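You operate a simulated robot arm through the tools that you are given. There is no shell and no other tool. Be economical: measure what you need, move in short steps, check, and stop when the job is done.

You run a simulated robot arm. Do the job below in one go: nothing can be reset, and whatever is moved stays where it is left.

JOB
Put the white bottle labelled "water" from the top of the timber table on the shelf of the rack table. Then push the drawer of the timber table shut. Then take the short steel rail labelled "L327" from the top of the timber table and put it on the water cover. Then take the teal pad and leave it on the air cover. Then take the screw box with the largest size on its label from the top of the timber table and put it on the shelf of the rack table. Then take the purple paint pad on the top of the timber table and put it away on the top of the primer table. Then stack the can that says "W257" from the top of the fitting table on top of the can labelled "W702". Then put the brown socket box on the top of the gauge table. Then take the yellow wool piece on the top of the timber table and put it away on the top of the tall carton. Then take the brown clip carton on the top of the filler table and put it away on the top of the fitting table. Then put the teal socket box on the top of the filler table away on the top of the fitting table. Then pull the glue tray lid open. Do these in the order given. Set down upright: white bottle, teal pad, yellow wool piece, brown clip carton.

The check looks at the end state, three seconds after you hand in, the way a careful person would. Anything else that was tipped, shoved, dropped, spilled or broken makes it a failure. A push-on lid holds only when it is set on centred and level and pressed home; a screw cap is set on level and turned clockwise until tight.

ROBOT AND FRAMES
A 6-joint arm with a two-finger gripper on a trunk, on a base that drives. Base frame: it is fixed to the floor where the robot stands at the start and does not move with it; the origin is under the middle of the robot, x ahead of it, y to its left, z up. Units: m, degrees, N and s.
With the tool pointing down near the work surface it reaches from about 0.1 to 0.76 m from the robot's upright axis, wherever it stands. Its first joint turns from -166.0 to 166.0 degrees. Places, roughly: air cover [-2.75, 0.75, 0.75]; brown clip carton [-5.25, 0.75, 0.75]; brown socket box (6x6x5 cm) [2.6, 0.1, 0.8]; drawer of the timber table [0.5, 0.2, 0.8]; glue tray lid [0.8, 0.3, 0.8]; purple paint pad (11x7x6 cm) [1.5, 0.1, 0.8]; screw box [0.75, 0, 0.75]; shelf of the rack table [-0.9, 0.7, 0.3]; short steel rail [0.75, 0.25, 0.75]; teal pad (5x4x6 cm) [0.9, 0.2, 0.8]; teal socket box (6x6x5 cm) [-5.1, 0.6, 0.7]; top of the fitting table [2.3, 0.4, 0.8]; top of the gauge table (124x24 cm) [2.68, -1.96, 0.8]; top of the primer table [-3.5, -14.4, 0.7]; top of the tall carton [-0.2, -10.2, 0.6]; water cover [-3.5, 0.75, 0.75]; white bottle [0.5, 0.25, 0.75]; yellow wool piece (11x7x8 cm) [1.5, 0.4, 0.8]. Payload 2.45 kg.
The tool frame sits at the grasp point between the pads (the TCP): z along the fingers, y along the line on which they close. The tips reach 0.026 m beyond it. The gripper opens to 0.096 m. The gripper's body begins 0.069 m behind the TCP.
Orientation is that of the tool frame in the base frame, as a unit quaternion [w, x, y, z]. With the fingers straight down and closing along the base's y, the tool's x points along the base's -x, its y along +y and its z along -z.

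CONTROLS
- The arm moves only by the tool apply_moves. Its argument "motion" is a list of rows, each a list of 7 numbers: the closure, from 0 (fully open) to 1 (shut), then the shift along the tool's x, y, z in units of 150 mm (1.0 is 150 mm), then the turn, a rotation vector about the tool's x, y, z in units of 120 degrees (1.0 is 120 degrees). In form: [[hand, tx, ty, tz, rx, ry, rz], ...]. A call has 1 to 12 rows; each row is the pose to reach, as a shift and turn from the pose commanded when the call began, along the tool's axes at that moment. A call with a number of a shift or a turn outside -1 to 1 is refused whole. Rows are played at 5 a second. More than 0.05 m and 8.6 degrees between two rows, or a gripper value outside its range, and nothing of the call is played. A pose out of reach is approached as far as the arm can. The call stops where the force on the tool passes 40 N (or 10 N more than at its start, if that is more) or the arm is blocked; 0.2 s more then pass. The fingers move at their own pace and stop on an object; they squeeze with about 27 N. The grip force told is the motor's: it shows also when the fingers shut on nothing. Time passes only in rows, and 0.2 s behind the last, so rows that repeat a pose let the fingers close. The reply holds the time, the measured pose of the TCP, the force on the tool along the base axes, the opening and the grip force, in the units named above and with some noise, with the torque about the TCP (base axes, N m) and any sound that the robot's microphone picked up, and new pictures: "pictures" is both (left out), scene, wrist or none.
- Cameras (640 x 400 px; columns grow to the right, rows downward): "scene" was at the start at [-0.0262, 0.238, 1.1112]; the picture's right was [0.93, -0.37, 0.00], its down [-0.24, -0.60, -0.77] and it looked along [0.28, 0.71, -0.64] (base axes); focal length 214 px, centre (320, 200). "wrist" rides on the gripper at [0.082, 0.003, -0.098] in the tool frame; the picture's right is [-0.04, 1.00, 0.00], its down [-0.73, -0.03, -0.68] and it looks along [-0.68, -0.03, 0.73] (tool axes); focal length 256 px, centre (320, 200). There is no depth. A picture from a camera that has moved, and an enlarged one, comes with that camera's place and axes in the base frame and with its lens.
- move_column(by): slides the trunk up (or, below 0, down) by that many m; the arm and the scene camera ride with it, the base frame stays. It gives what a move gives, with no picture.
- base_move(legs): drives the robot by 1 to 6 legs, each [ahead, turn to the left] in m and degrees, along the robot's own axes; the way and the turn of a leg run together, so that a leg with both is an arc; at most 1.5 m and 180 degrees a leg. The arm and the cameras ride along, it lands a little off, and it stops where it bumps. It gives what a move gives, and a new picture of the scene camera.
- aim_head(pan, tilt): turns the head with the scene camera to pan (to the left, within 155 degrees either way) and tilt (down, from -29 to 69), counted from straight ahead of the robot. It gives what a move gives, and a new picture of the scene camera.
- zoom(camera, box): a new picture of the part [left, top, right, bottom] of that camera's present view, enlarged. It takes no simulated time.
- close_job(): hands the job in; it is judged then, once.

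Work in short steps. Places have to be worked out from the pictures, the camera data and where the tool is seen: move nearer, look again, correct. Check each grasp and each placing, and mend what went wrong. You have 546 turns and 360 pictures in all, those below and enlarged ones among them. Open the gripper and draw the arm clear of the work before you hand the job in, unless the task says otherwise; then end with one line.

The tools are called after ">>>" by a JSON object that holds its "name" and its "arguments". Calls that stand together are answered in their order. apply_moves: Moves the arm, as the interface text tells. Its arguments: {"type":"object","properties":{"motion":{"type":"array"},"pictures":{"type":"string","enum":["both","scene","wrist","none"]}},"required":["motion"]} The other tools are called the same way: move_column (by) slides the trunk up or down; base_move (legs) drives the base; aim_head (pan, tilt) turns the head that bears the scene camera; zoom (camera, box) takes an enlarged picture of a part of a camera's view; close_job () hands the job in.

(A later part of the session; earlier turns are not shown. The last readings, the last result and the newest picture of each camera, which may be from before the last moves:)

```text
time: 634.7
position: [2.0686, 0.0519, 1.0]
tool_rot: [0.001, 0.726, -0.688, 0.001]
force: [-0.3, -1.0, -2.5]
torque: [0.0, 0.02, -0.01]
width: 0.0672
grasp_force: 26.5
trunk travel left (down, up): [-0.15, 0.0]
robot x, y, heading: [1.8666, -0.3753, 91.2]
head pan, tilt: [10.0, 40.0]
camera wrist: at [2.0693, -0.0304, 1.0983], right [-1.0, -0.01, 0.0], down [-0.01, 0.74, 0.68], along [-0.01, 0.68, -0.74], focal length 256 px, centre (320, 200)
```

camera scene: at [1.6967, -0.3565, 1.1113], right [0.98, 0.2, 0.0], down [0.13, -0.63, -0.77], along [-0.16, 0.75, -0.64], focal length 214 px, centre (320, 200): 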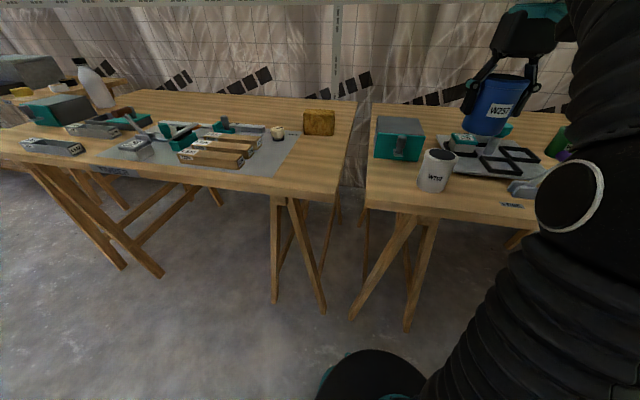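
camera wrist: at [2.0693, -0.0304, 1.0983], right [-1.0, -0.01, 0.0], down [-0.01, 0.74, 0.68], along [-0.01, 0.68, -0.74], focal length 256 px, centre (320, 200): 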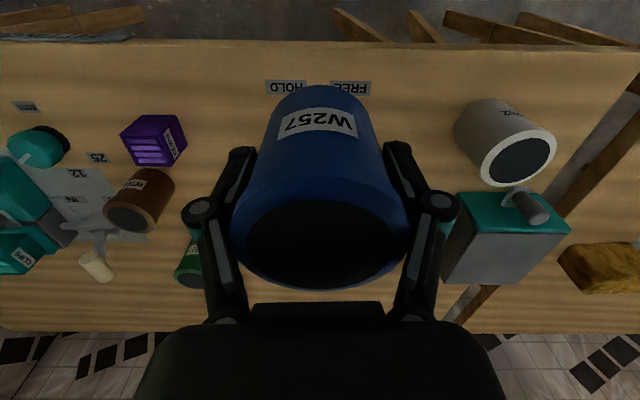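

>>> {"name": "zoom", "arguments": {"camera": "wrist", "box": [430, 80, 590, 200]}}

```text
3.33 times, centred on (510, 140) of wrist
camera zoom: at [2.0693, -0.0304, 1.0983], right [-1.0, -0.01, 0.0], down [-0.01, 0.74, 0.68], along [-0.01, 0.68, -0.74], focal length 853 px, centre (-313, 400)
```

zoom: 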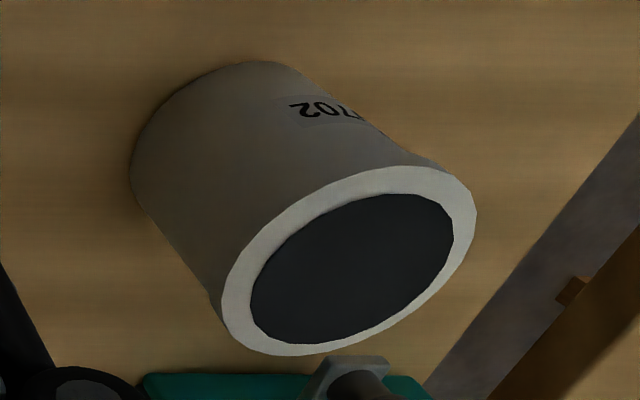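

W702 centre by wrist view ≈(1.867,0.115), top ≈0.878; held can is centred on the TCP. I move back over it.

>>> {"name": "apply_moves", "arguments": {"motion": [[1, -0.1, 0.25, 0, 0, 0, 0], [1, -0.2, 0.5, 0, 0, 0, 0], [1, -0.3, 0.75, 0, 0, 0, 0], [1, -0.36, 0.98, 0, 0, 0, 0], [1, -0.36, 0.98, 0, 0, 0, 0]], "pictures": "none"}}

```text
time: 635.9
position: [1.9188, 0.1004, 0.9979]
tool_rot: [0.001, 0.726, -0.688, 0.001]
force: [-0.1, -0.4, -3.4]
torque: [0.01, 0.0, 0.01]
width: 0.0673
grasp_force: 27.2
trunk travel left (down, up): [-0.15, 0.0]
robot x, y, heading: [1.8678, -0.3767, 91.6]
head pan, tilt: [10.0, 40.0]
```

>>> {"name": "apply_moves", "arguments": {"motion": [[1, -0.05, 0.17, 0, 0, 0, 0], [1, -0.111, 0.341, 0, 0, 0, 0], [1, -0.111, 0.341, 0.15, 0, 0, 0], [1, -0.111, 0.341, 0.3, 0, 0, 0], [1, -0.111, 0.341, 0.3, 0, 0, 0]]}}

>>> {"name": "zoom", "arguments": {"camera": "scene", "box": [380, 60, 500, 210]}}

```text
time: 637.1
position: [1.8678, 0.1136, 0.954]
tool_rot: [0.002, 0.726, -0.687, 0.001]
force: [-0.3, -0.2, -2.3]
torque: [-0.05, 0.0, -0.01]
width: 0.0669
grasp_force: 27.4
trunk travel left (down, up): [-0.15, 0.0]
robot x, y, heading: [1.8685, -0.3778, 91.8]
head pan, tilt: [10.0, 40.0]
camera scene: at [1.6967, -0.3565, 1.1113], right [0.98, 0.2, 0.0], down [0.13, -0.63, -0.77], along [-0.16, 0.75, -0.64], focal length 214 px, centre (320, 200)
camera wrist: at [1.8677, 0.0308, 1.0523], right [-1.0, -0.01, 0.0], down [-0.01, 0.74, 0.68], along [-0.01, 0.68, -0.74], focal length 256 px, centre (320, 200)
```

scene: 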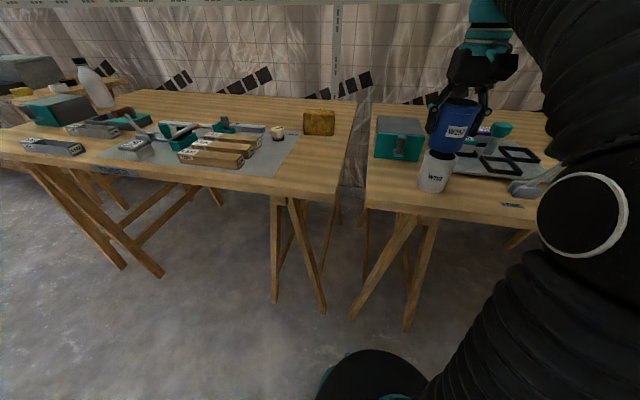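
wrist: 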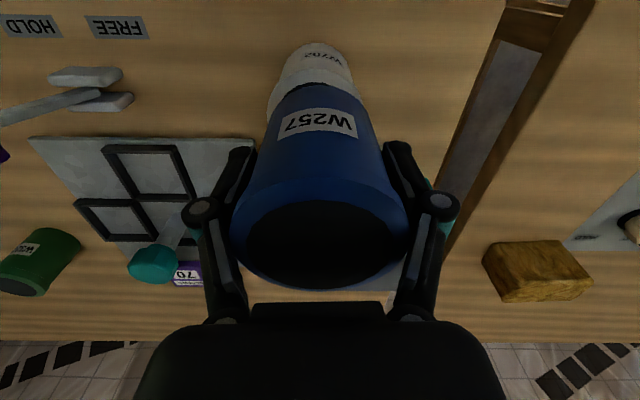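

```text
2.67 times, centred on (440, 135) of scene
camera zoom: at [1.6967, -0.3565, 1.1113], right [0.98, 0.2, 0.0], down [0.13, -0.63, -0.77], along [-0.16, 0.75, -0.64], focal length 572 px, centre (0, 373)
```

zoom: 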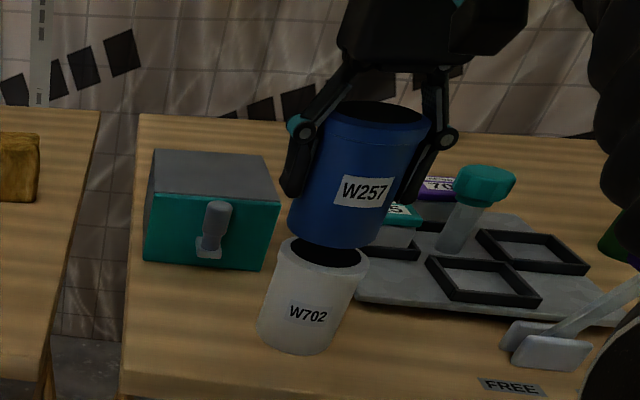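

Alignment looks right from both views. I lower gently until contact.

>>> {"name": "apply_moves", "arguments": {"motion": [[1, 0, 0.005, 0.05, 0, 0, 0], [1, 0, 0.005, 0.1, 0, 0, 0], [1, 0, 0.005, 0.13, 0, 0, 0], [1, 0, 0.005, 0.15, 0, 0, 0], [1, 0, 0.005, 0.15, 0, 0, 0]], "pictures": "none"}}

```text
time: 638.4
position: [1.8657, 0.1124, 0.9358]
tool_rot: [-0.003, 0.726, -0.688, -0.003]
force: [-2.1, 0.5, 18.9]
torque: [-0.5, -0.01, -0.06]
width: 0.0674
grasp_force: 27.1
trunk travel left (down, up): [-0.15, 0.0]
robot x, y, heading: [1.8691, -0.373, 92.0]
head pan, tilt: [10.0, 40.0]
stopped in row 5: the force on the tool passed its limit at 42 N (the readings are from after the stop); the commanded pose is now the measured one
```

Contact at 0.936 with some torque; I check visually before release.

>>> {"name": "zoom", "arguments": {"camera": "scene", "box": [390, 80, 500, 200]}}

>>> {"name": "zoom", "arguments": {"camera": "wrist", "box": [220, 20, 440, 300]}}

```text
3.33 times, centred on (445, 140) of scene
camera zoom: at [1.6966, -0.3572, 1.1112], right [0.98, 0.2, 0.0], down [0.13, -0.63, -0.77], along [-0.16, 0.75, -0.64], focal length 715 px, centre (-97, 400)
```

zoom: 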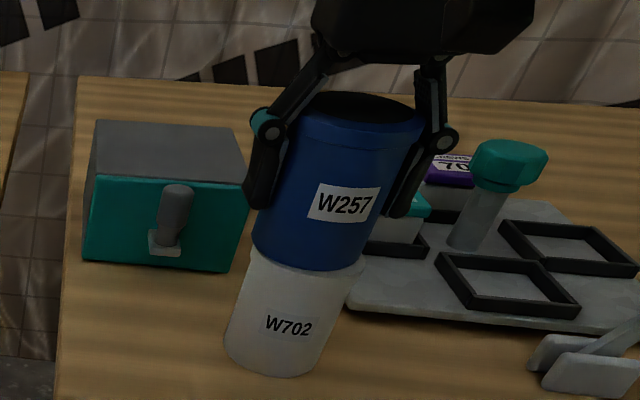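

```text
1.43 times, centred on (330, 160) of wrist
camera zoom: at [1.8666, 0.0286, 1.0331], right [-1.0, -0.01, 0.0], down [-0.01, 0.73, 0.68], along [-0.01, 0.68, -0.73], focal length 366 px, centre (306, 257)
```

zoom: 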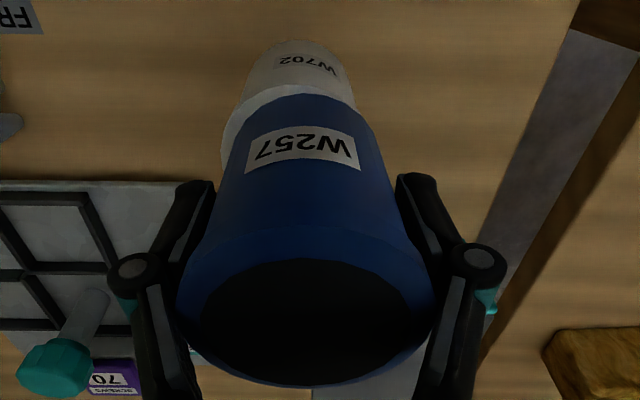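

Blue can is centred on W702. I release slowly and lift straight up.

>>> {"name": "apply_moves", "arguments": {"motion": [[0.25, 0, 0, 0, 0, 0, 0], [0.2, 0, 0, 0, 0, 0, 0], [0, 0, 0, 0, 0, 0, 0], [0, 0, 0, 0, 0, 0, 0]]}}

```text
time: 639.4
position: [1.865, 0.1135, 0.9339]
tool_rot: [-0.002, 0.726, -0.688, -0.002]
force: [0.4, 0.3, -0.6]
torque: [0.02, 0.0, 0.0]
width: 0.0959
grasp_force: 0.2
trunk travel left (down, up): [-0.15, 0.0]
robot x, y, heading: [1.869, -0.3771, 91.6]
head pan, tilt: [10.0, 40.0]
camera scene: at [1.6967, -0.3566, 1.1113], right [0.98, 0.2, 0.0], down [0.13, -0.63, -0.77], along [-0.16, 0.75, -0.64], focal length 214 px, centre (320, 200)
camera wrist: at [1.8668, 0.0298, 1.0318], right [-1.0, -0.01, 0.0], down [-0.01, 0.73, 0.68], along [-0.01, 0.68, -0.73], focal length 256 px, centre (320, 200)
```

scene: 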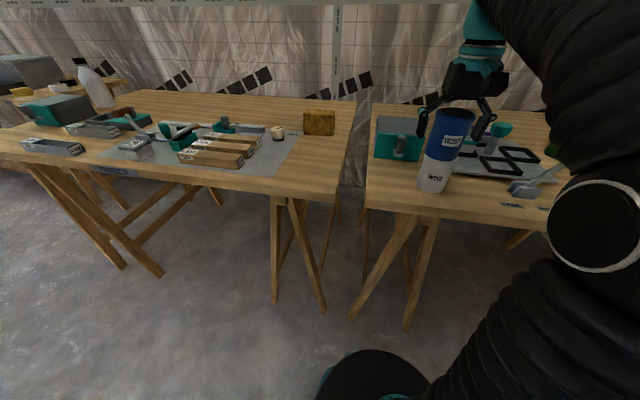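
wrist: 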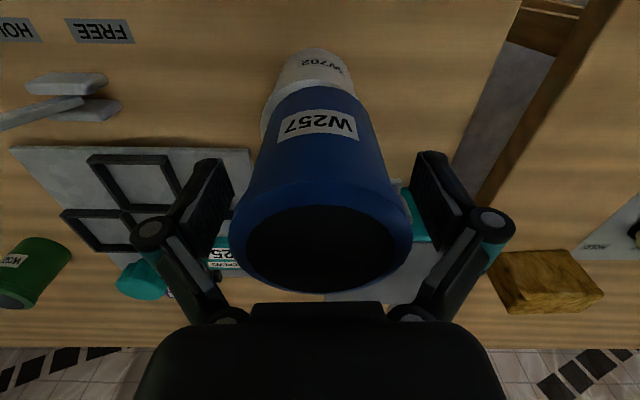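

Stack stands. I lift slightly and retract straight back (fingers on both sides).

>>> {"name": "apply_moves", "arguments": {"motion": [[0, 0, 0, -0.15, 0, 0, 0], [0, 0, 0, -0.3, 0, 0, 0], [0, 0.1, 0, -0.45, 0, 0, 0], [0, 0.35, 0, -0.45, 0, 0, 0], [0, 0.6, 0, -0.45, 0, 0, 0], [0, 0.9, 0, -0.45, 0, 0, 0]]}}

>>> {"name": "zoom", "arguments": {"camera": "scene", "box": [380, 80, 500, 210]}}

```text
time: 640.8
position: [1.8722, -0.0203, 0.9998]
tool_rot: [-0.001, 0.726, -0.688, -0.001]
force: [-0.4, 0.6, -0.8]
torque: [-0.09, -0.02, 0.01]
width: 0.0963
grasp_force: 0.1
trunk travel left (down, up): [-0.15, 0.0]
robot x, y, heading: [1.8689, -0.3753, 91.6]
head pan, tilt: [10.0, 40.0]
camera scene: at [1.6967, -0.356, 1.1113], right [0.98, 0.2, 0.0], down [0.13, -0.63, -0.77], along [-0.16, 0.75, -0.64], focal length 214 px, centre (320, 200)
camera wrist: at [1.8734, -0.1035, 1.0978], right [-1.0, -0.01, 0.0], down [-0.01, 0.73, 0.68], along [-0.01, 0.68, -0.73], focal length 256 px, centre (320, 200)
```

scene: 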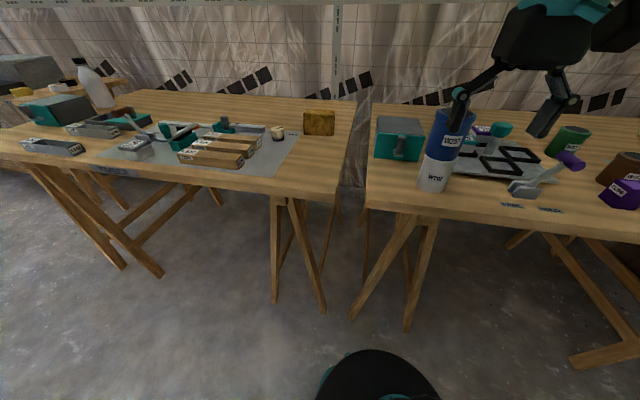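
wrist: 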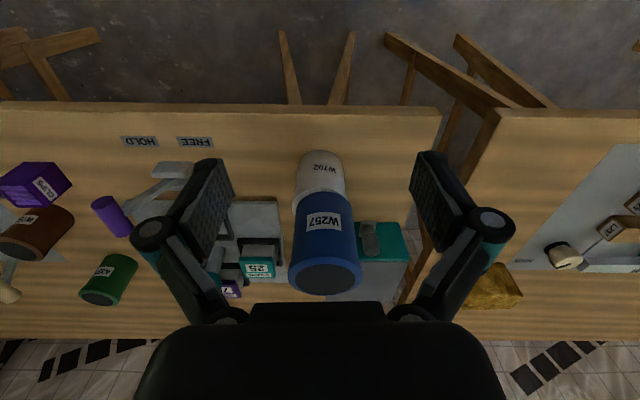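

```text
3.08 times, centred on (440, 145) of scene
camera zoom: at [1.6967, -0.356, 1.1113], right [0.98, 0.2, 0.0], down [0.13, -0.63, -0.77], along [-0.16, 0.75, -0.64], focal length 660 px, centre (-49, 369)
```

zoom: 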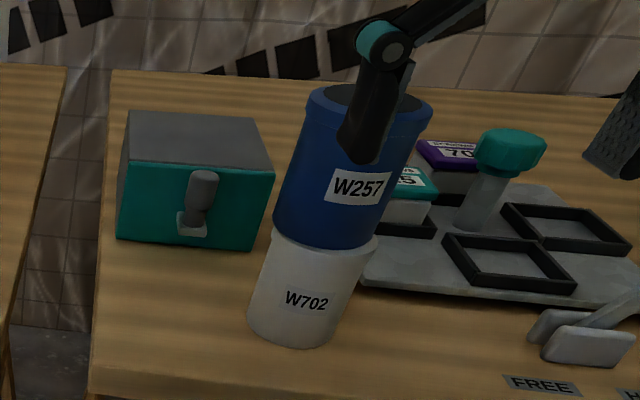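

Stack is stable. Next is the brown socket box at ≈(2.6,0.1). I drive right.

>>> {"name": "base_move", "arguments": {"legs": [[-0.2, 0], [0, -91], [0.72, 0], [0, 90], [0.15, 0]]}}

>>> {"name": "zoom", "arguments": {"camera": "wrist", "box": [0, 0, 640, 400]}}

```text
time: 654.6
position: [2.625, -0.0919, 0.9994]
tool_rot: [0.001, -0.702, 0.712, 0.001]
force: [-0.4, -1.1, 0.0]
torque: [0.02, 0.0, 0.02]
width: 0.0961
grasp_force: 0.0
trunk travel left (down, up): [-0.15, 0.0]
robot x, y, heading: [2.594, -0.4489, 87.9]
head pan, tilt: [10.0, 40.0]
camera scene: at [2.4278, -0.4146, 1.1113], right [0.99, 0.14, 0.0], down [0.09, -0.64, -0.77], along [-0.1, 0.76, -0.64], focal length 214 px, centre (320, 200)
```

scene: 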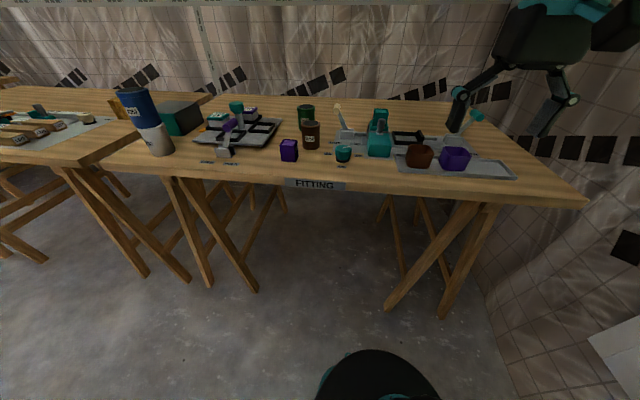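

```text
1.00 times, centred on (320, 200) of wrist (not enlarged: the box is as wide or as high as the picture)
camera zoom: at [2.6213, -0.1747, 1.0982], right [-1.0, 0.05, 0.0], down [0.04, 0.73, 0.68], along [0.04, 0.68, -0.73], focal length 256 px, centre (320, 200)
```

zoom: 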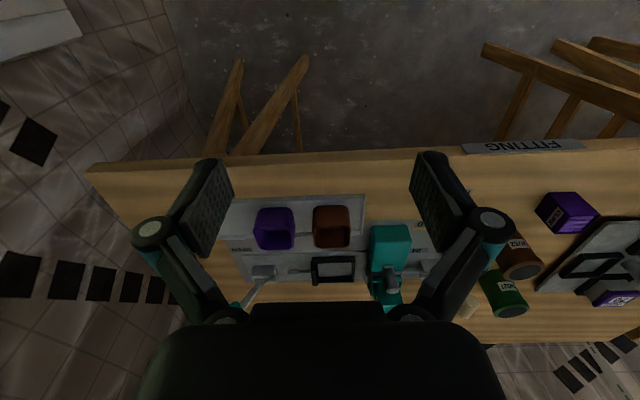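

I move the hand forward over the boxes for a closer look.

>>> {"name": "apply_moves", "arguments": {"motion": [[0, -0.25, 0, 0.05, 0, 0, 0], [0, -0.5, 0, 0.1, 0, 0, 0], [0, -0.75, 0, 0.15, 0, 0, 0], [0, -0.8, 0.1, 0.2, 0, 0, 0]], "pictures": "wrist"}}

>>> {"name": "zoom", "arguments": {"camera": "wrist", "box": [220, 60, 420, 200]}}

```text
time: 655.6
position: [2.6109, 0.0285, 0.97]
tool_rot: [0.002, -0.703, 0.712, 0.002]
force: [-0.4, -1.0, -0.2]
torque: [0.05, 0.0, 0.01]
width: 0.096
grasp_force: 0.1
trunk travel left (down, up): [-0.15, 0.0]
robot x, y, heading: [2.598, -0.4438, 88.0]
head pan, tilt: [10.0, 40.0]
camera wrist: at [2.6071, -0.0545, 1.068], right [-1.0, 0.05, 0.0], down [0.04, 0.73, 0.68], along [0.04, 0.68, -0.73], focal length 256 px, centre (320, 200)
```

wrist: 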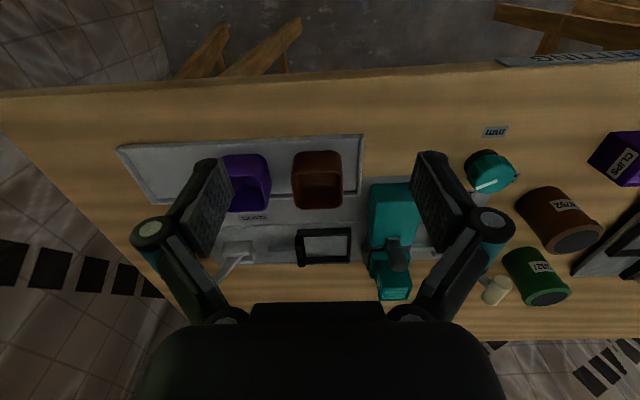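

```text
2.86 times, centred on (320, 130) of wrist
camera zoom: at [2.6071, -0.0545, 1.068], right [-1.0, 0.05, 0.0], down [0.04, 0.73, 0.68], along [0.04, 0.68, -0.73], focal length 731 px, centre (320, 400)
```

zoom: 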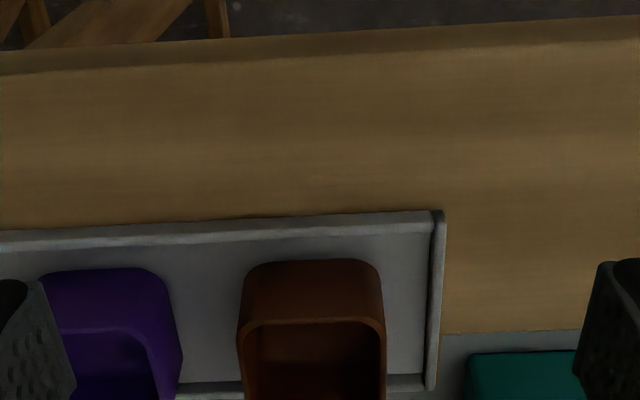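

Brown box centre ≈(2.620,0.134). I move above it with the fingers at ~72 mm, then re-check.

>>> {"name": "apply_moves", "arguments": {"motion": [[0.25, -0.2, -0.02, 0.1, 0, 0, 0], [0.25, -0.45, -0.053, 0.2, 0, 0, 0], [0.25, -0.7, -0.053, 0.35, 0, 0, 0], [0.25, -0.7, -0.053, 0.45, 0, 0, 0], [0.25, -0.7, -0.053, 0.45, 0, 0, 0]], "pictures": "wrist"}}

```text
time: 656.8
position: [2.621, 0.1347, 0.9035]
tool_rot: [0.001, -0.702, 0.712, 0.001]
force: [0.1, -0.3, 0.1]
torque: [0.01, -0.03, 0.0]
width: 0.0722
grasp_force: 0.1
trunk travel left (down, up): [-0.15, 0.0]
robot x, y, heading: [2.5963, -0.4461, 88.0]
head pan, tilt: [10.0, 40.0]
camera wrist: at [2.6175, 0.0518, 1.0012], right [-1.0, 0.05, 0.0], down [0.04, 0.73, 0.68], along [0.04, 0.68, -0.73], focal length 256 px, centre (320, 200)
```

wrist: 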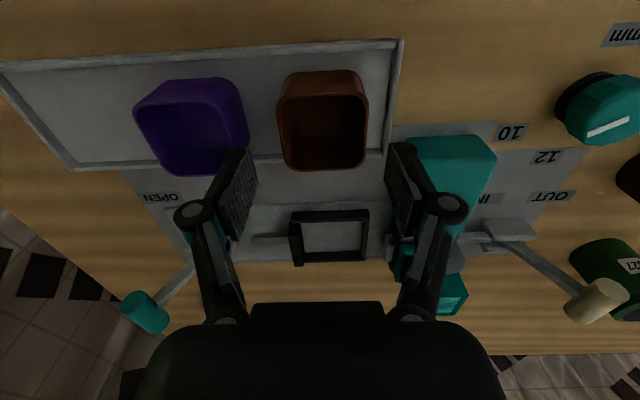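

Aligned, but the teal block is close on the left; I shift 13 mm nearer, then descend and grip.

>>> {"name": "apply_moves", "arguments": {"motion": [[0.28, 0.087, 0.0, 0.1, 0, 0, 0], [0.28, 0.087, 0.0, 0.2, 0, 0, 0], [0.28, 0.087, 0.0, 0.3, 0, 0, 0], [0.28, 0.087, 0.0, 0.38, 0, 0, 0], [0.28, 0.087, 0.0, 0.38, 0, 0, 0]], "pictures": "wrist"}}

```text
time: 658.0
position: [2.6231, 0.1214, 0.8458]
tool_rot: [0.002, -0.703, 0.712, 0.002]
force: [-1.0, 0.0, -0.7]
torque: [0.01, -0.01, -0.01]
width: 0.069
grasp_force: 0.0
trunk travel left (down, up): [-0.15, 0.0]
robot x, y, heading: [2.5935, -0.4438, 87.7]
head pan, tilt: [10.0, 40.0]
camera wrist: at [2.6183, 0.0376, 0.9443], right [-1.0, 0.05, 0.0], down [0.04, 0.73, 0.68], along [0.04, 0.68, -0.73], focal length 256 px, centre (320, 200)
```

wrist: 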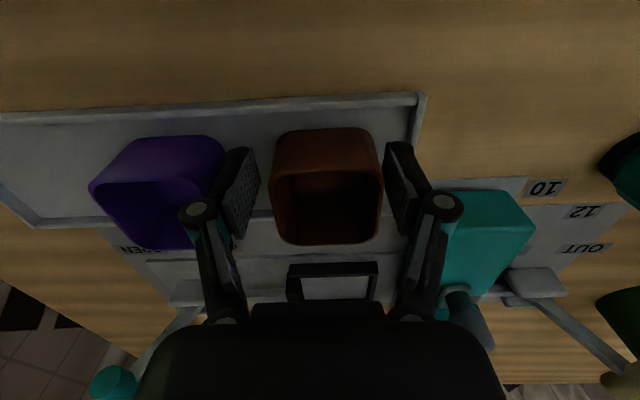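

Fingers are around the box with no contact. Close.

>>> {"name": "apply_moves", "arguments": {"motion": [[1, 0, 0, 0, 0, 0, 0], [1, 0, 0, 0, 0, 0, 0], [1, 0, 0, 0, 0, 0, 0], [1, 0, 0, -0.1, 0, 0, 0], [1, 0, 0, -0.3, 0, 0, 0], [1, 0, 0, -0.55, 0, 0, 0], [1, 0.2, 0, -0.75, 0, 0, 0], [1, 0.45, 0, -0.9, 0, 0, 0], [1, 0.7, 0, -1, 0, 0, 0]], "pictures": "wrist"}}

```text
time: 660.0
position: [2.6197, 0.0187, 0.9953]
tool_rot: [0.001, -0.702, 0.712, 0.001]
force: [0.6, 0.7, -0.8]
torque: [-0.07, 0.0, 0.0]
width: 0.0575
grasp_force: 26.7
trunk travel left (down, up): [-0.15, 0.0]
robot x, y, heading: [2.5961, -0.4494, 87.9]
head pan, tilt: [10.0, 40.0]
camera wrist: at [2.6159, -0.0646, 1.0934], right [-1.0, 0.05, 0.0], down [0.04, 0.73, 0.68], along [0.04, 0.68, -0.73], focal length 256 px, centre (320, 200)
```

wrist: 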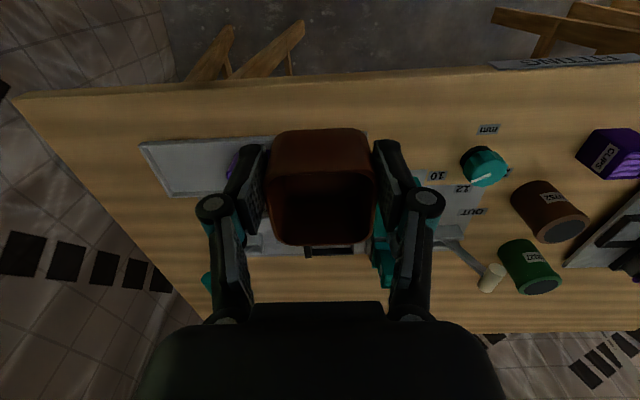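

Held at 57 mm. I drive to the gauge table's open side (x≈2.05, y≈−1.95).

>>> {"name": "base_move", "arguments": {"legs": [[-0.3, 0], [0, 92], [0.58, 0], [0, 90], [1.2, 0], [0, 90]]}}

>>> {"name": "aim_head", "arguments": {"pan": 0, "tilt": 35}}

```text
time: 682.3
position: [2.5369, -1.947, 0.9967]
tool_rot: [0.003, -0.036, 0.999, 0.001]
force: [-0.1, -0.4, -0.9]
torque: [-0.01, 0.0, -0.02]
width: 0.0576
grasp_force: 26.3
trunk travel left (down, up): [-0.15, 0.0]
robot x, y, heading: [2.0719, -1.9604, 2.9]
head pan, tilt: [10.0, 40.0]
camera scene: at [2.0898, -1.7877, 1.1113], right [0.22, -0.97, 0.0], down [-0.63, -0.14, -0.77], along [0.75, 0.17, -0.64], focal length 214 px, centre (320, 200)
```

scene: 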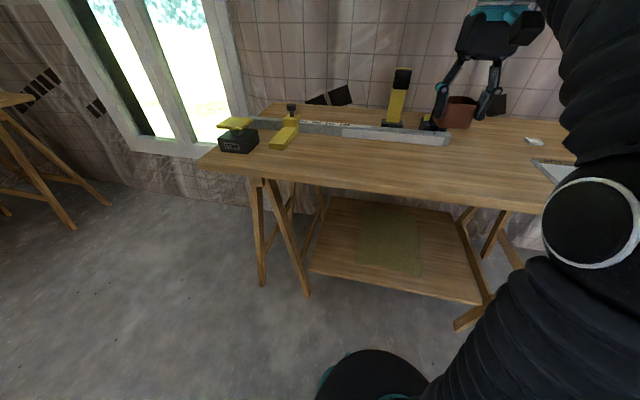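

```text
time: 683.0
position: [2.5368, -1.9459, 0.9961]
tool_rot: [0.002, -0.036, 0.999, 0.0]
force: [-0.6, -0.2, -0.5]
torque: [-0.02, 0.03, 0.03]
width: 0.0574
grasp_force: 26.9
trunk travel left (down, up): [-0.15, 0.0]
robot x, y, heading: [2.0691, -1.9623, 2.9]
head pan, tilt: [0.0, 35.0]
camera scene: at [2.0949, -1.8022, 1.1188], right [0.05, -1.0, 0.0], down [-0.57, -0.03, -0.82], along [0.82, 0.04, -0.57], focal length 214 px, centre (320, 200)
```

scene: 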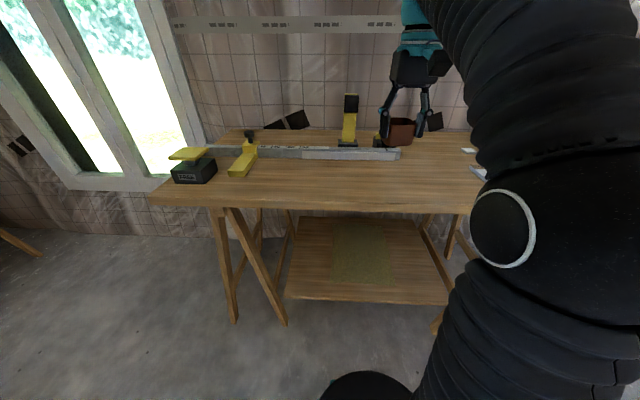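

The front half of the gauge table is empty. I place the box at about (2.65,−1.94).

>>> {"name": "apply_moves", "arguments": {"motion": [[1, -0.2, 0, 0.15, 0, 0, 0], [1, -0.4, 0, 0.3, 0, 0, 0], [1, -0.6, 0, 0.5, 0, 0, 0], [1, -0.75, 0, 0.7, 0, 0, 0], [1, -0.75, 0, 0.85, 0, 0, 0], [1, -0.75, 0, 0.85, 0, 0, 0]]}}

```text
time: 684.4
position: [2.6489, -1.9365, 0.8692]
tool_rot: [0.002, -0.036, 0.999, 0.0]
force: [0.1, 0.3, -0.5]
torque: [-0.03, 0.01, -0.01]
width: 0.0574
grasp_force: 27.6
trunk travel left (down, up): [-0.15, 0.0]
robot x, y, heading: [2.071, -1.9619, 2.8]
head pan, tilt: [0.0, 35.0]
camera scene: at [2.0949, -1.8022, 1.1189], right [0.05, -1.0, 0.0], down [-0.57, -0.03, -0.82], along [0.82, 0.04, -0.57], focal length 214 px, centre (320, 200)
camera wrist: at [2.5673, -1.9411, 0.9663], right [-0.03, 1.0, 0.0], down [0.73, 0.02, 0.68], along [0.68, 0.02, -0.73], focal length 256 px, centre (320, 200)
```

scene: 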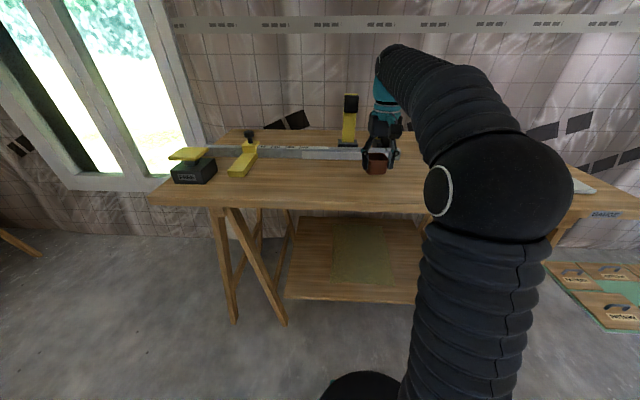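
wrist: 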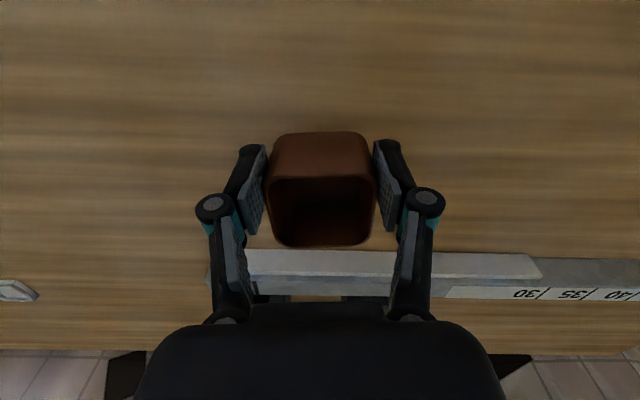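

Clear of the rail behind. Lower to contact.

>>> {"name": "apply_moves", "arguments": {"motion": [[1, 0, 0, 0.06, 0, 0, 0], [1, 0, 0, 0.1, 0, 0, 0], [1, 0, 0, 0.13, 0, 0, 0], [1, 0, 0, 0.15, 0, 0, 0], [1, 0, 0, 0.15, 0, 0, 0]], "pictures": "none"}}

```text
time: 685.6
position: [2.6498, -1.9389, 0.8463]
tool_rot: [0.002, -0.037, 0.999, 0.0]
force: [-0.9, -0.2, -0.6]
torque: [0.02, 0.04, 0.0]
width: 0.0575
grasp_force: 27.5
trunk travel left (down, up): [-0.15, 0.0]
robot x, y, heading: [2.0722, -1.9652, 3.0]
head pan, tilt: [0.0, 35.0]
```

>>> {"name": "apply_moves", "arguments": {"motion": [[1, 0, 0, 0.02, 0, 0, 0], [1, 0, 0, 0.04, 0, 0, 0], [1, 0, 0, 0.055, 0, 0, 0], [1, 0, 0, 0.065, 0, 0, 0], [1, 0, 0, 0.065, 0, 0, 0]], "pictures": "wrist"}}

```text
time: 686.8
position: [2.6483, -1.9381, 0.837]
tool_rot: [0.002, -0.037, 0.999, 0.0]
force: [-0.1, 0.7, 21.7]
torque: [0.01, 0.0, 0.0]
width: 0.0574
grasp_force: 27.3
trunk travel left (down, up): [-0.15, 0.0]
robot x, y, heading: [2.0738, -1.9611, 2.9]
head pan, tilt: [0.0, 35.0]
camera wrist: at [2.5659, -1.9417, 0.9356], right [-0.03, 1.0, 0.0], down [0.73, 0.02, 0.68], along [0.68, 0.02, -0.73], focal length 256 px, centre (320, 200)
```

wrist: 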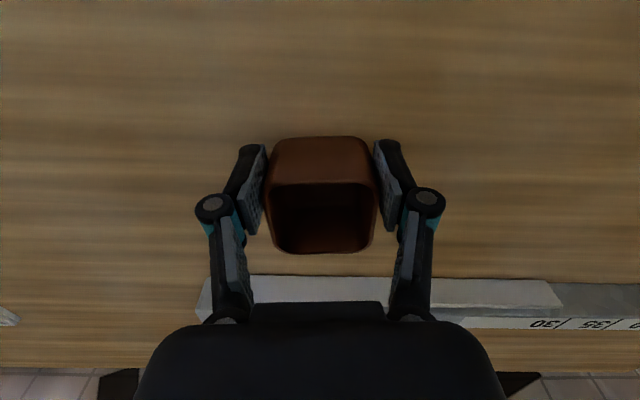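

Seated. Release, lift and retract.

>>> {"name": "apply_moves", "arguments": {"motion": [[0.2, 0, 0, 0, 0, 0, 0], [0.2, 0, 0, 0, 0, 0, 0], [0.2, 0, 0, -0.2, 0, 0, 0], [0.1, 0, 0, -0.45, 0, 0, 0], [0, 0.1, 0, -0.7, 0, 0, 0], [0, 0.35, 0, -0.9, 0, 0, 0], [0, 0.6, 0, -1, 0, 0, 0]], "pictures": "wrist"}}

```text
time: 688.4
position: [2.5581, -1.9457, 0.9852]
tool_rot: [0.0, -0.037, 0.999, 0.0]
force: [1.1, -0.5, -1.3]
torque: [0.0, 0.08, 0.01]
width: 0.0959
grasp_force: 0.0
trunk travel left (down, up): [-0.15, 0.0]
robot x, y, heading: [2.0755, -1.9644, 3.0]
head pan, tilt: [0.0, 35.0]
camera wrist: at [2.4767, -1.9493, 1.084], right [-0.03, 1.0, 0.0], down [0.73, 0.02, 0.68], along [0.68, 0.02, -0.73], focal length 256 px, centre (320, 200)
```

wrist: 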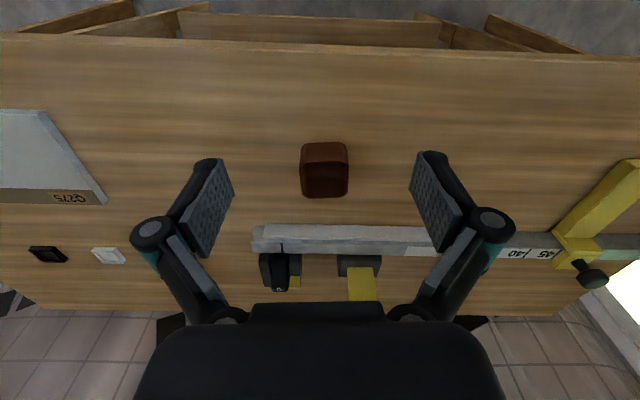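

Box placed on the gauge table. Next, the yellow wool piece: I drive to the timber table's right end.

>>> {"name": "base_move", "arguments": {"legs": [[0, 108.5], [1.5, 0], [0, -21.5]]}}

>>> {"name": "aim_head", "arguments": {"pan": 0, "tilt": 40}}

```text
time: 701.5
position: [1.5711, -0.0861, 0.9858]
tool_rot: [0.001, -0.706, 0.708, 0.001]
force: [-0.1, 0.1, 0.1]
torque: [-0.01, -0.01, 0.01]
width: 0.0962
grasp_force: 0.1
trunk travel left (down, up): [-0.15, 0.0]
robot x, y, heading: [1.5494, -0.5723, 88.5]
head pan, tilt: [0.0, 35.0]
camera scene: at [1.396, -0.5393, 1.1189], right [1.0, -0.03, 0.0], down [-0.02, -0.57, -0.82], along [0.02, 0.82, -0.57], focal length 214 px, centre (320, 200)
```

scene: 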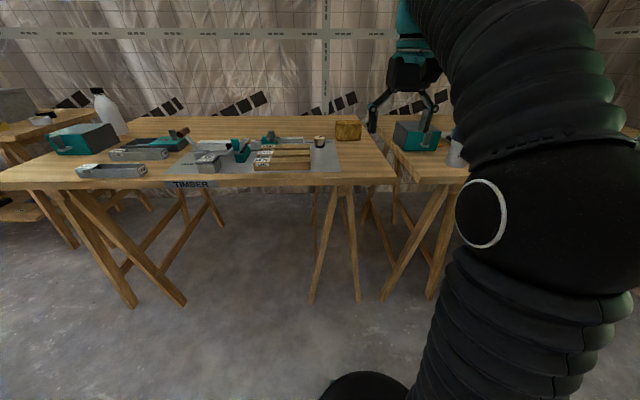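

```text
time: 702.1
position: [1.5709, -0.0875, 0.9864]
tool_rot: [0.002, -0.706, 0.708, 0.001]
force: [0.2, 0.3, -0.2]
torque: [-0.02, 0.0, -0.02]
width: 0.0961
grasp_force: 0.0
trunk travel left (down, up): [-0.15, 0.0]
robot x, y, heading: [1.5487, -0.572, 88.4]
head pan, tilt: [0.0, 40.0]
camera scene: at [1.3959, -0.5423, 1.1113], right [1.0, -0.03, 0.0], down [-0.02, -0.64, -0.77], along [0.02, 0.77, -0.64], focal length 214 px, centre (320, 200)
```

scene: 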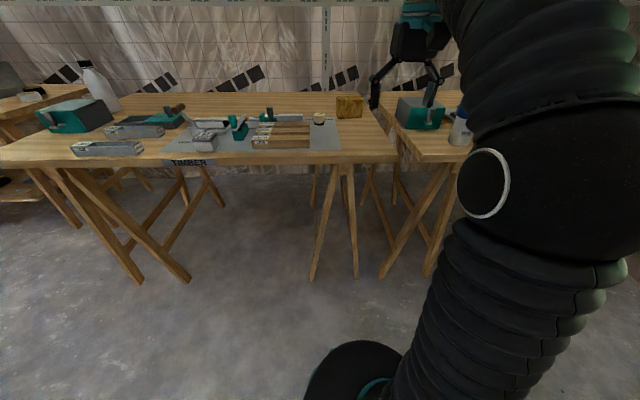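

I move to about (1.42,−0.26), keeping the arm away from the can stack.

>>> {"name": "base_move", "arguments": {"legs": [[0, 24], [0.34, 0], [0, -23]]}}

>>> {"name": "zoom", "arguments": {"camera": "wrist", "box": [0, 0, 640, 400]}}

```text
time: 706.8
position: [1.4318, 0.2333, 0.9867]
tool_rot: [-0.001, 0.711, -0.703, -0.001]
force: [1.1, 0.7, 0.1]
torque: [0.01, 0.03, 0.0]
width: 0.0962
grasp_force: 0.1
trunk travel left (down, up): [-0.15, 0.0]
robot x, y, heading: [1.4187, -0.2527, 89.5]
head pan, tilt: [0.0, 40.0]
camera scene: at [1.2641, -0.2262, 1.1113], right [1.0, -0.01, 0.0], down [-0.01, -0.64, -0.77], along [0.01, 0.77, -0.64], focal length 214 px, centre (320, 200)
```

scene: 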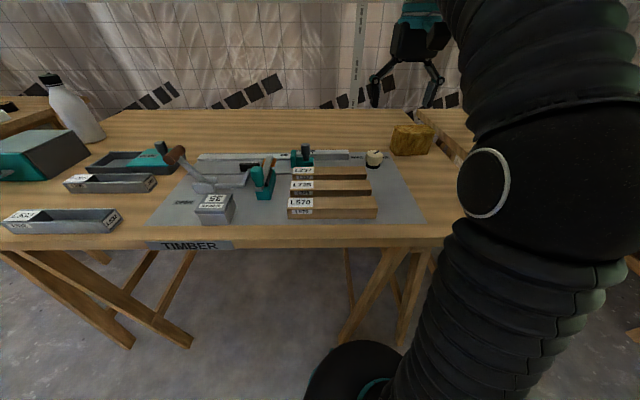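

```text
1.00 times, centred on (320, 200) of wrist (not enlarged: the box is as wide or as high as the picture)
camera zoom: at [1.4293, 0.149, 1.0842], right [-1.0, 0.03, 0.0], down [0.02, 0.73, 0.68], along [0.02, 0.68, -0.73], focal length 256 px, centre (320, 200)
```

zoom: 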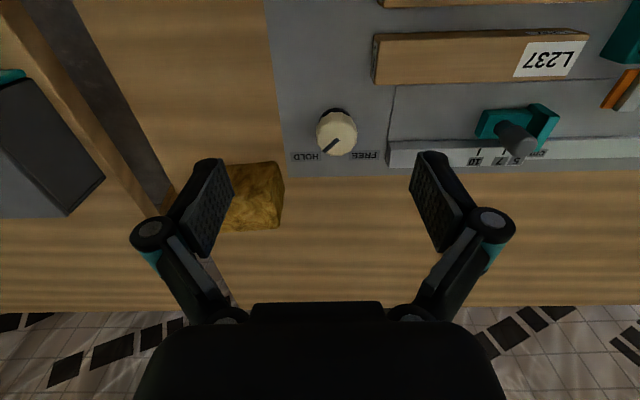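

I shift the hand right over the wool.

>>> {"name": "apply_moves", "arguments": {"motion": [[0, 0, -0.25, 0, 0, 0, 0], [0, 0, -0.5, 0, 0, 0, 0], [0, 0, -0.72, 0, 0, 0, 0], [0, 0, -0.72, 0.1, 0, 0, 0]], "pictures": "wrist"}}

```text
time: 707.8
position: [1.5405, 0.234, 0.972]
tool_rot: [0.0, 0.712, -0.702, -0.002]
force: [-1.1, 0.0, -0.5]
torque: [-0.03, 0.0, 0.01]
width: 0.0961
grasp_force: 0.0
trunk travel left (down, up): [-0.15, 0.0]
robot x, y, heading: [1.4209, -0.2552, 89.5]
head pan, tilt: [0.0, 40.0]
camera wrist: at [1.5376, 0.1508, 1.0692], right [-1.0, 0.03, 0.0], down [0.02, 0.73, 0.68], along [0.02, 0.68, -0.73], focal length 256 px, centre (320, 200)
```

wrist: 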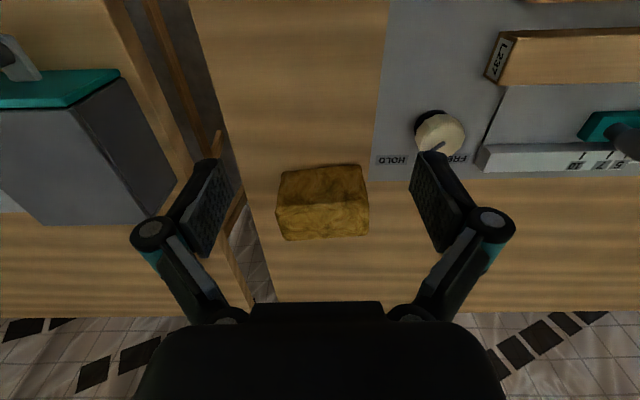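

The wool is ~11 cm along x, 7 cm along y, centre ≈(1.544,0.38), yaw ≈4°. I rotate the hand ~87° to close along y and move above it.

>>> {"name": "apply_moves", "arguments": {"motion": [[0, -0.05, 0, 0.03, 0, 0, 0.06], [0, -0.13, 0, 0.07, 0, 0, 0.12], [0, -0.21, 0, 0.1, 0, 0, 0.18], [0, -0.29, 0, 0.13, 0, 0, 0.24], [0, -0.37, 0, 0.17, 0, 0, 0.3], [0, -0.45, 0, 0.2, 0, 0, 0.36], [0, -0.53, 0, 0.23, 0, 0, 0.42], [0, -0.61, -0.01, 0.27, 0, 0, 0.48], [0, -0.69, -0.01, 0.3, 0, 0, 0.54], [0, -0.77, -0.02, 0.33, 0, 0, 0.6], [0, -0.87, -0.02, 0.37, 0, 0, 0.66], [0, -0.96, -0.03, 0.4, 0, 0, 0.722]], "pictures": "wrist"}}

```text
time: 710.4
position: [1.5415, 0.3778, 0.9103]
tool_rot: [0.0, -0.035, 0.999, 0.003]
force: [0.3, -0.3, 1.0]
torque: [0.05, -0.02, 0.0]
width: 0.0959
grasp_force: 0.2
trunk travel left (down, up): [-0.15, 0.0]
robot x, y, heading: [1.418, -0.2585, 89.4]
head pan, tilt: [0.0, 40.0]
camera wrist: at [1.4596, 0.3739, 1.0095], right [-0.03, 1.0, 0.0], down [0.73, 0.02, 0.68], along [0.68, 0.02, -0.73], focal length 256 px, centre (320, 200)
```

wrist: 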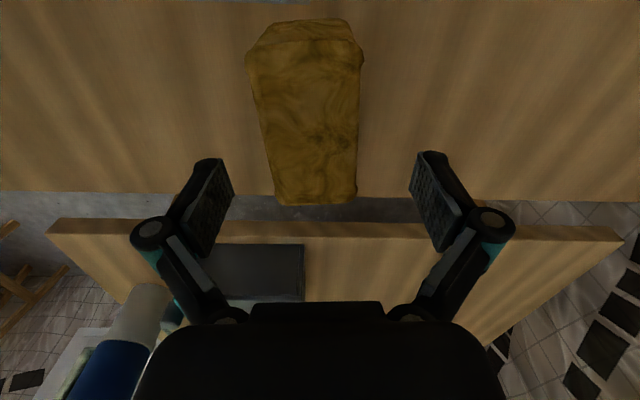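

Wool centre y≈0.372. I shift 6 mm, descend and close.

>>> {"name": "apply_moves", "arguments": {"motion": [[0, 0, -0.04, 0.12, 0, 0, 0], [0, 0, -0.04, 0.24, 0, 0, 0], [0, 0, -0.04, 0.36, 0, 0, 0], [0, 0, -0.04, 0.45, 0, 0, 0], [0, 0, -0.04, 0.45, 0, 0, 0], [1, 0, -0.04, 0.45, 0, 0, 0], [1, 0, -0.04, 0.45, 0, 0, 0], [1, 0, -0.04, 0.45, 0, 0, 0]], "pictures": "wrist"}}

```text
time: 712.2
position: [1.5419, 0.3703, 0.8437]
tool_rot: [0.0, -0.036, 0.999, 0.003]
force: [0.6, 1.2, 5.4]
torque: [0.11, 0.03, 0.03]
width: 0.0609
grasp_force: 26.8
trunk travel left (down, up): [-0.15, 0.0]
robot x, y, heading: [1.42, -0.2566, 89.3]
head pan, tilt: [0.0, 40.0]
camera wrist: at [1.4604, 0.3676, 0.9431], right [-0.03, 1.0, 0.0], down [0.73, 0.02, 0.68], along [0.68, 0.02, -0.73], focal length 256 px, centre (320, 200)
```

wrist: 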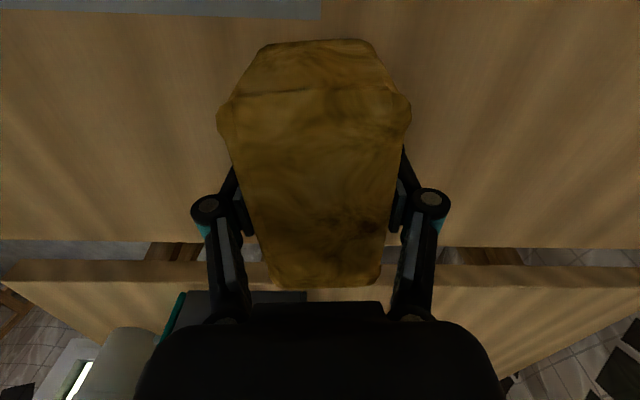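

Gripped. Lift and retract.

>>> {"name": "apply_moves", "arguments": {"motion": [[1, 0, 0, -0.1, 0, 0, 0], [1, 0, 0, -0.3, 0, 0, 0], [1, 0, -0.1, -0.5, 0, 0, 0], [1, 0, -0.35, -0.6, 0, 0, 0], [1, 0.1, -0.6, -0.75, 0, 0, 0], [1, 0.2, -0.8, -0.9, 0, 0, 0], [1, 0.3, -1, -1, 0, 0, 0]], "pictures": "wrist"}}

```text
time: 713.8
position: [1.5099, 0.2204, 0.9952]
tool_rot: [-0.001, -0.035, 0.999, 0.001]
force: [0.7, 0.6, -0.5]
torque: [-0.04, 0.03, 0.02]
width: 0.061
grasp_force: 26.8
trunk travel left (down, up): [-0.15, 0.0]
robot x, y, heading: [1.4179, -0.2542, 89.3]
head pan, tilt: [0.0, 40.0]
camera wrist: at [1.4284, 0.216, 1.0937], right [-0.03, 1.0, 0.0], down [0.73, 0.02, 0.68], along [0.68, 0.02, -0.73], focal length 256 px, centre (320, 200)
```

wrist: 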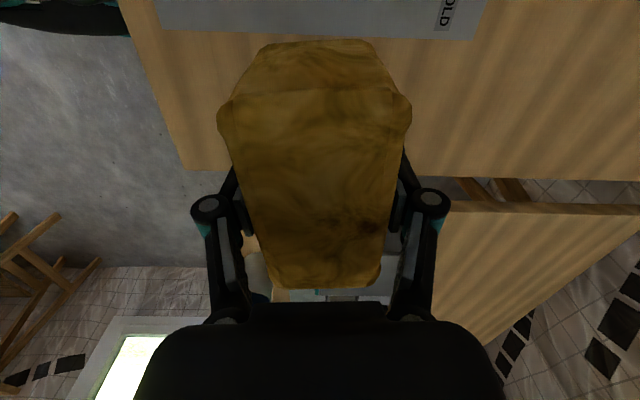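

I repeat the southward route: back up, turn, and drive through the passage.

>>> {"name": "base_move", "arguments": {"legs": [[-0.35, 0], [0, -175], [1.3, 0], [1.15, 0], [0, -94.5], [1.5, 0]]}}

>>> {"name": "base_move", "arguments": {"legs": [[1.5, 0], [0.55, 0], [0, 79], [1.5, 0], [1.5, 0]]}}

```text
time: 746.1
position: [-0.5143, -2.8611, 0.9959]
tool_rot: [0.001, 0.71, -0.704, -0.001]
force: [0.7, 0.1, -0.3]
torque: [-0.01, -0.02, -0.05]
width: 0.0604
grasp_force: 26.8
trunk travel left (down, up): [-0.15, 0.0]
robot x, y, heading: [-0.0463, -2.9786, 175.4]
head pan, tilt: [0.0, 40.0]
camera scene: at [-0.0822, -3.1364, 1.1113], right [0.08, 1.0, 0.0], down [0.64, -0.05, -0.77], along [-0.76, 0.06, -0.64], focal length 214 px, centre (320, 200)
```

scene: 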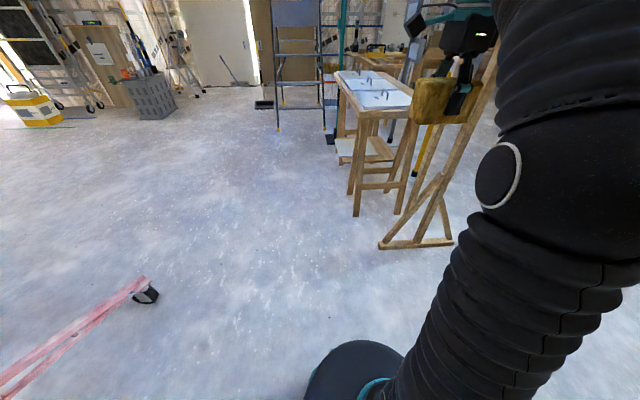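

```text
time: 750.8
position: [-1.4101, -2.796, 0.9912]
tool_rot: [0.001, -0.702, 0.712, -0.004]
force: [-0.1, 0.1, 0.1]
torque: [0.02, -0.01, 0.03]
width: 0.0608
grasp_force: 27.1
trunk travel left (down, up): [-0.15, 0.0]
robot x, y, heading: [-0.9409, -2.9344, 171.7]
head pan, tilt: [0.0, 40.0]
stopped in leg 1: the robot was blocked; the commanded pose is now the measured one
camera scene: at [-0.9887, -3.0848, 1.1113], right [0.15, 0.99, 0.0], down [0.64, -0.09, -0.77], along [-0.76, 0.11, -0.64], focal length 214 px, centre (320, 200)
```

scene: 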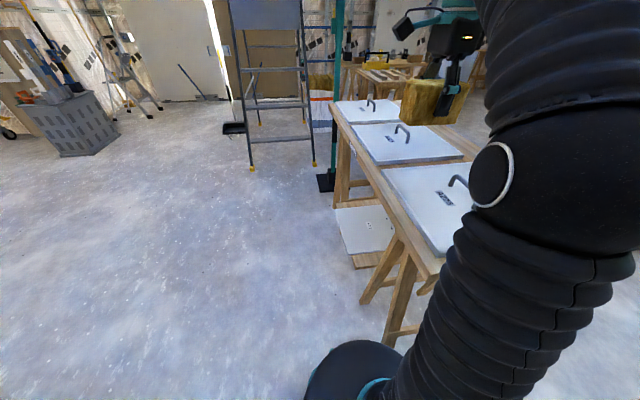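

The base bumped on the right side, probably the board stand's foot. I check its state.

>>> {"name": "aim_head", "arguments": {"pan": -100, "tilt": 40}}

>>> {"name": "aim_head", "arguments": {"pan": -115, "tilt": 10}}

```text
time: 752.5
position: [-1.4097, -2.7966, 0.9916]
tool_rot: [0.001, -0.701, 0.713, -0.003]
force: [0.7, -0.2, 0.2]
torque: [0.02, -0.01, -0.03]
width: 0.0606
grasp_force: 26.5
trunk travel left (down, up): [-0.15, 0.0]
robot x, y, heading: [-0.9442, -2.9322, 171.4]
head pan, tilt: [-100.0, 40.0]
camera scene: at [-0.8777, -3.0164, 1.1113], right [0.95, -0.32, 0.0], down [-0.2, -0.61, -0.77], along [0.24, 0.73, -0.64], focal length 214 px, centre (320, 200)
```

scene: 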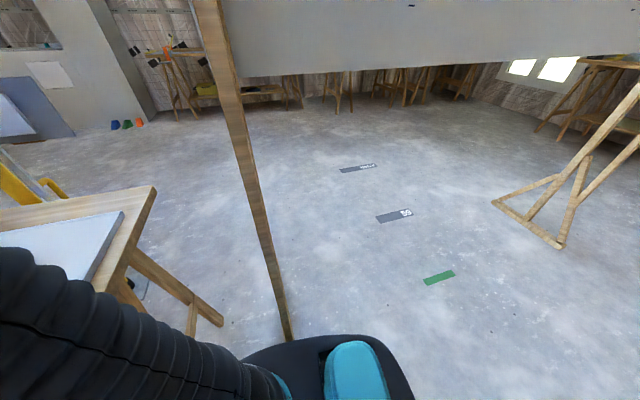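

```text
time: 753.5
position: [-1.4098, -2.7966, 0.9916]
tool_rot: [0.0, -0.702, 0.712, -0.003]
force: [0.2, -0.4, -0.3]
torque: [-0.01, 0.02, -0.02]
width: 0.0609
grasp_force: 27.1
trunk travel left (down, up): [-0.15, 0.0]
robot x, y, heading: [-0.946, -2.9334, 171.6]
head pan, tilt: [-115.0, 10.0]
camera scene: at [-0.8534, -3.0194, 1.1589], right [0.84, -0.55, 0.0], down [-0.1, -0.15, -0.98], along [0.54, 0.82, -0.17], focal length 214 px, centre (320, 200)
```

scene: 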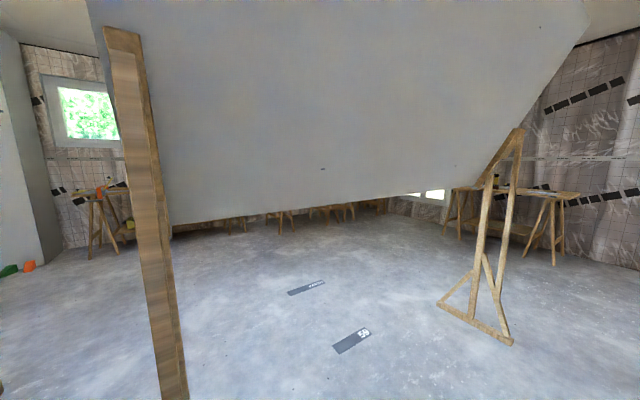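

The stand is unmoved; I'm just touching its foot. I back off slightly, angle away, and continue further south.

>>> {"name": "base_move", "arguments": {"legs": [[-0.2, 0], [0, 33], [0.6, 0], [0, -20], [1.0, 0], [0, 70]]}}

>>> {"name": "aim_head", "arguments": {"pan": -20, "tilt": 25}}

```text
time: 768.6
position: [-2.4978, -3.6954, 0.9924]
tool_rot: [-0.003, 0.996, -0.088, 0.003]
force: [0.2, 0.6, 0.5]
torque: [-0.04, -0.03, -0.02]
width: 0.0606
grasp_force: 27.1
trunk travel left (down, up): [-0.15, 0.0]
robot x, y, heading: [-2.2888, -3.2597, -107.7]
head pan, tilt: [-115.0, 10.0]
camera scene: at [-2.1857, -3.1828, 1.159], right [0.68, 0.74, 0.0], down [0.13, -0.12, -0.98], along [-0.73, 0.67, -0.17], focal length 214 px, centre (320, 200)
```

scene: 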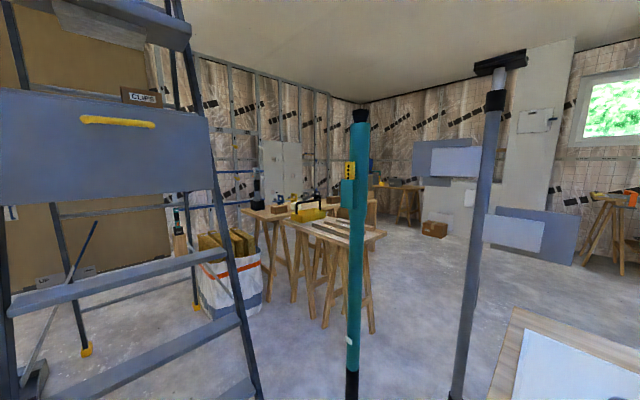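

```text
time: 770.3
position: [-2.4985, -3.6962, 0.9917]
tool_rot: [-0.003, 0.996, -0.088, 0.002]
force: [-0.3, -0.4, 0.2]
torque: [-0.02, 0.0, -0.01]
width: 0.0606
grasp_force: 26.9
trunk travel left (down, up): [-0.15, 0.0]
robot x, y, heading: [-2.2865, -3.2563, -107.7]
head pan, tilt: [-20.0, 25.0]
camera scene: at [-2.1734, -3.3187, 1.1347], right [-0.79, 0.61, 0.0], down [0.26, 0.33, -0.91], along [-0.55, -0.72, -0.42], focal length 214 px, centre (320, 200)
```

scene: 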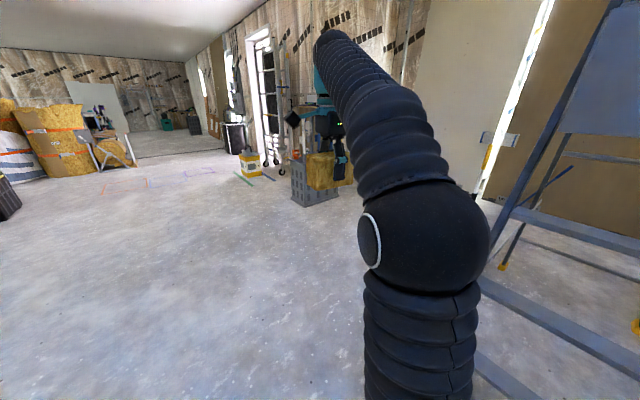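

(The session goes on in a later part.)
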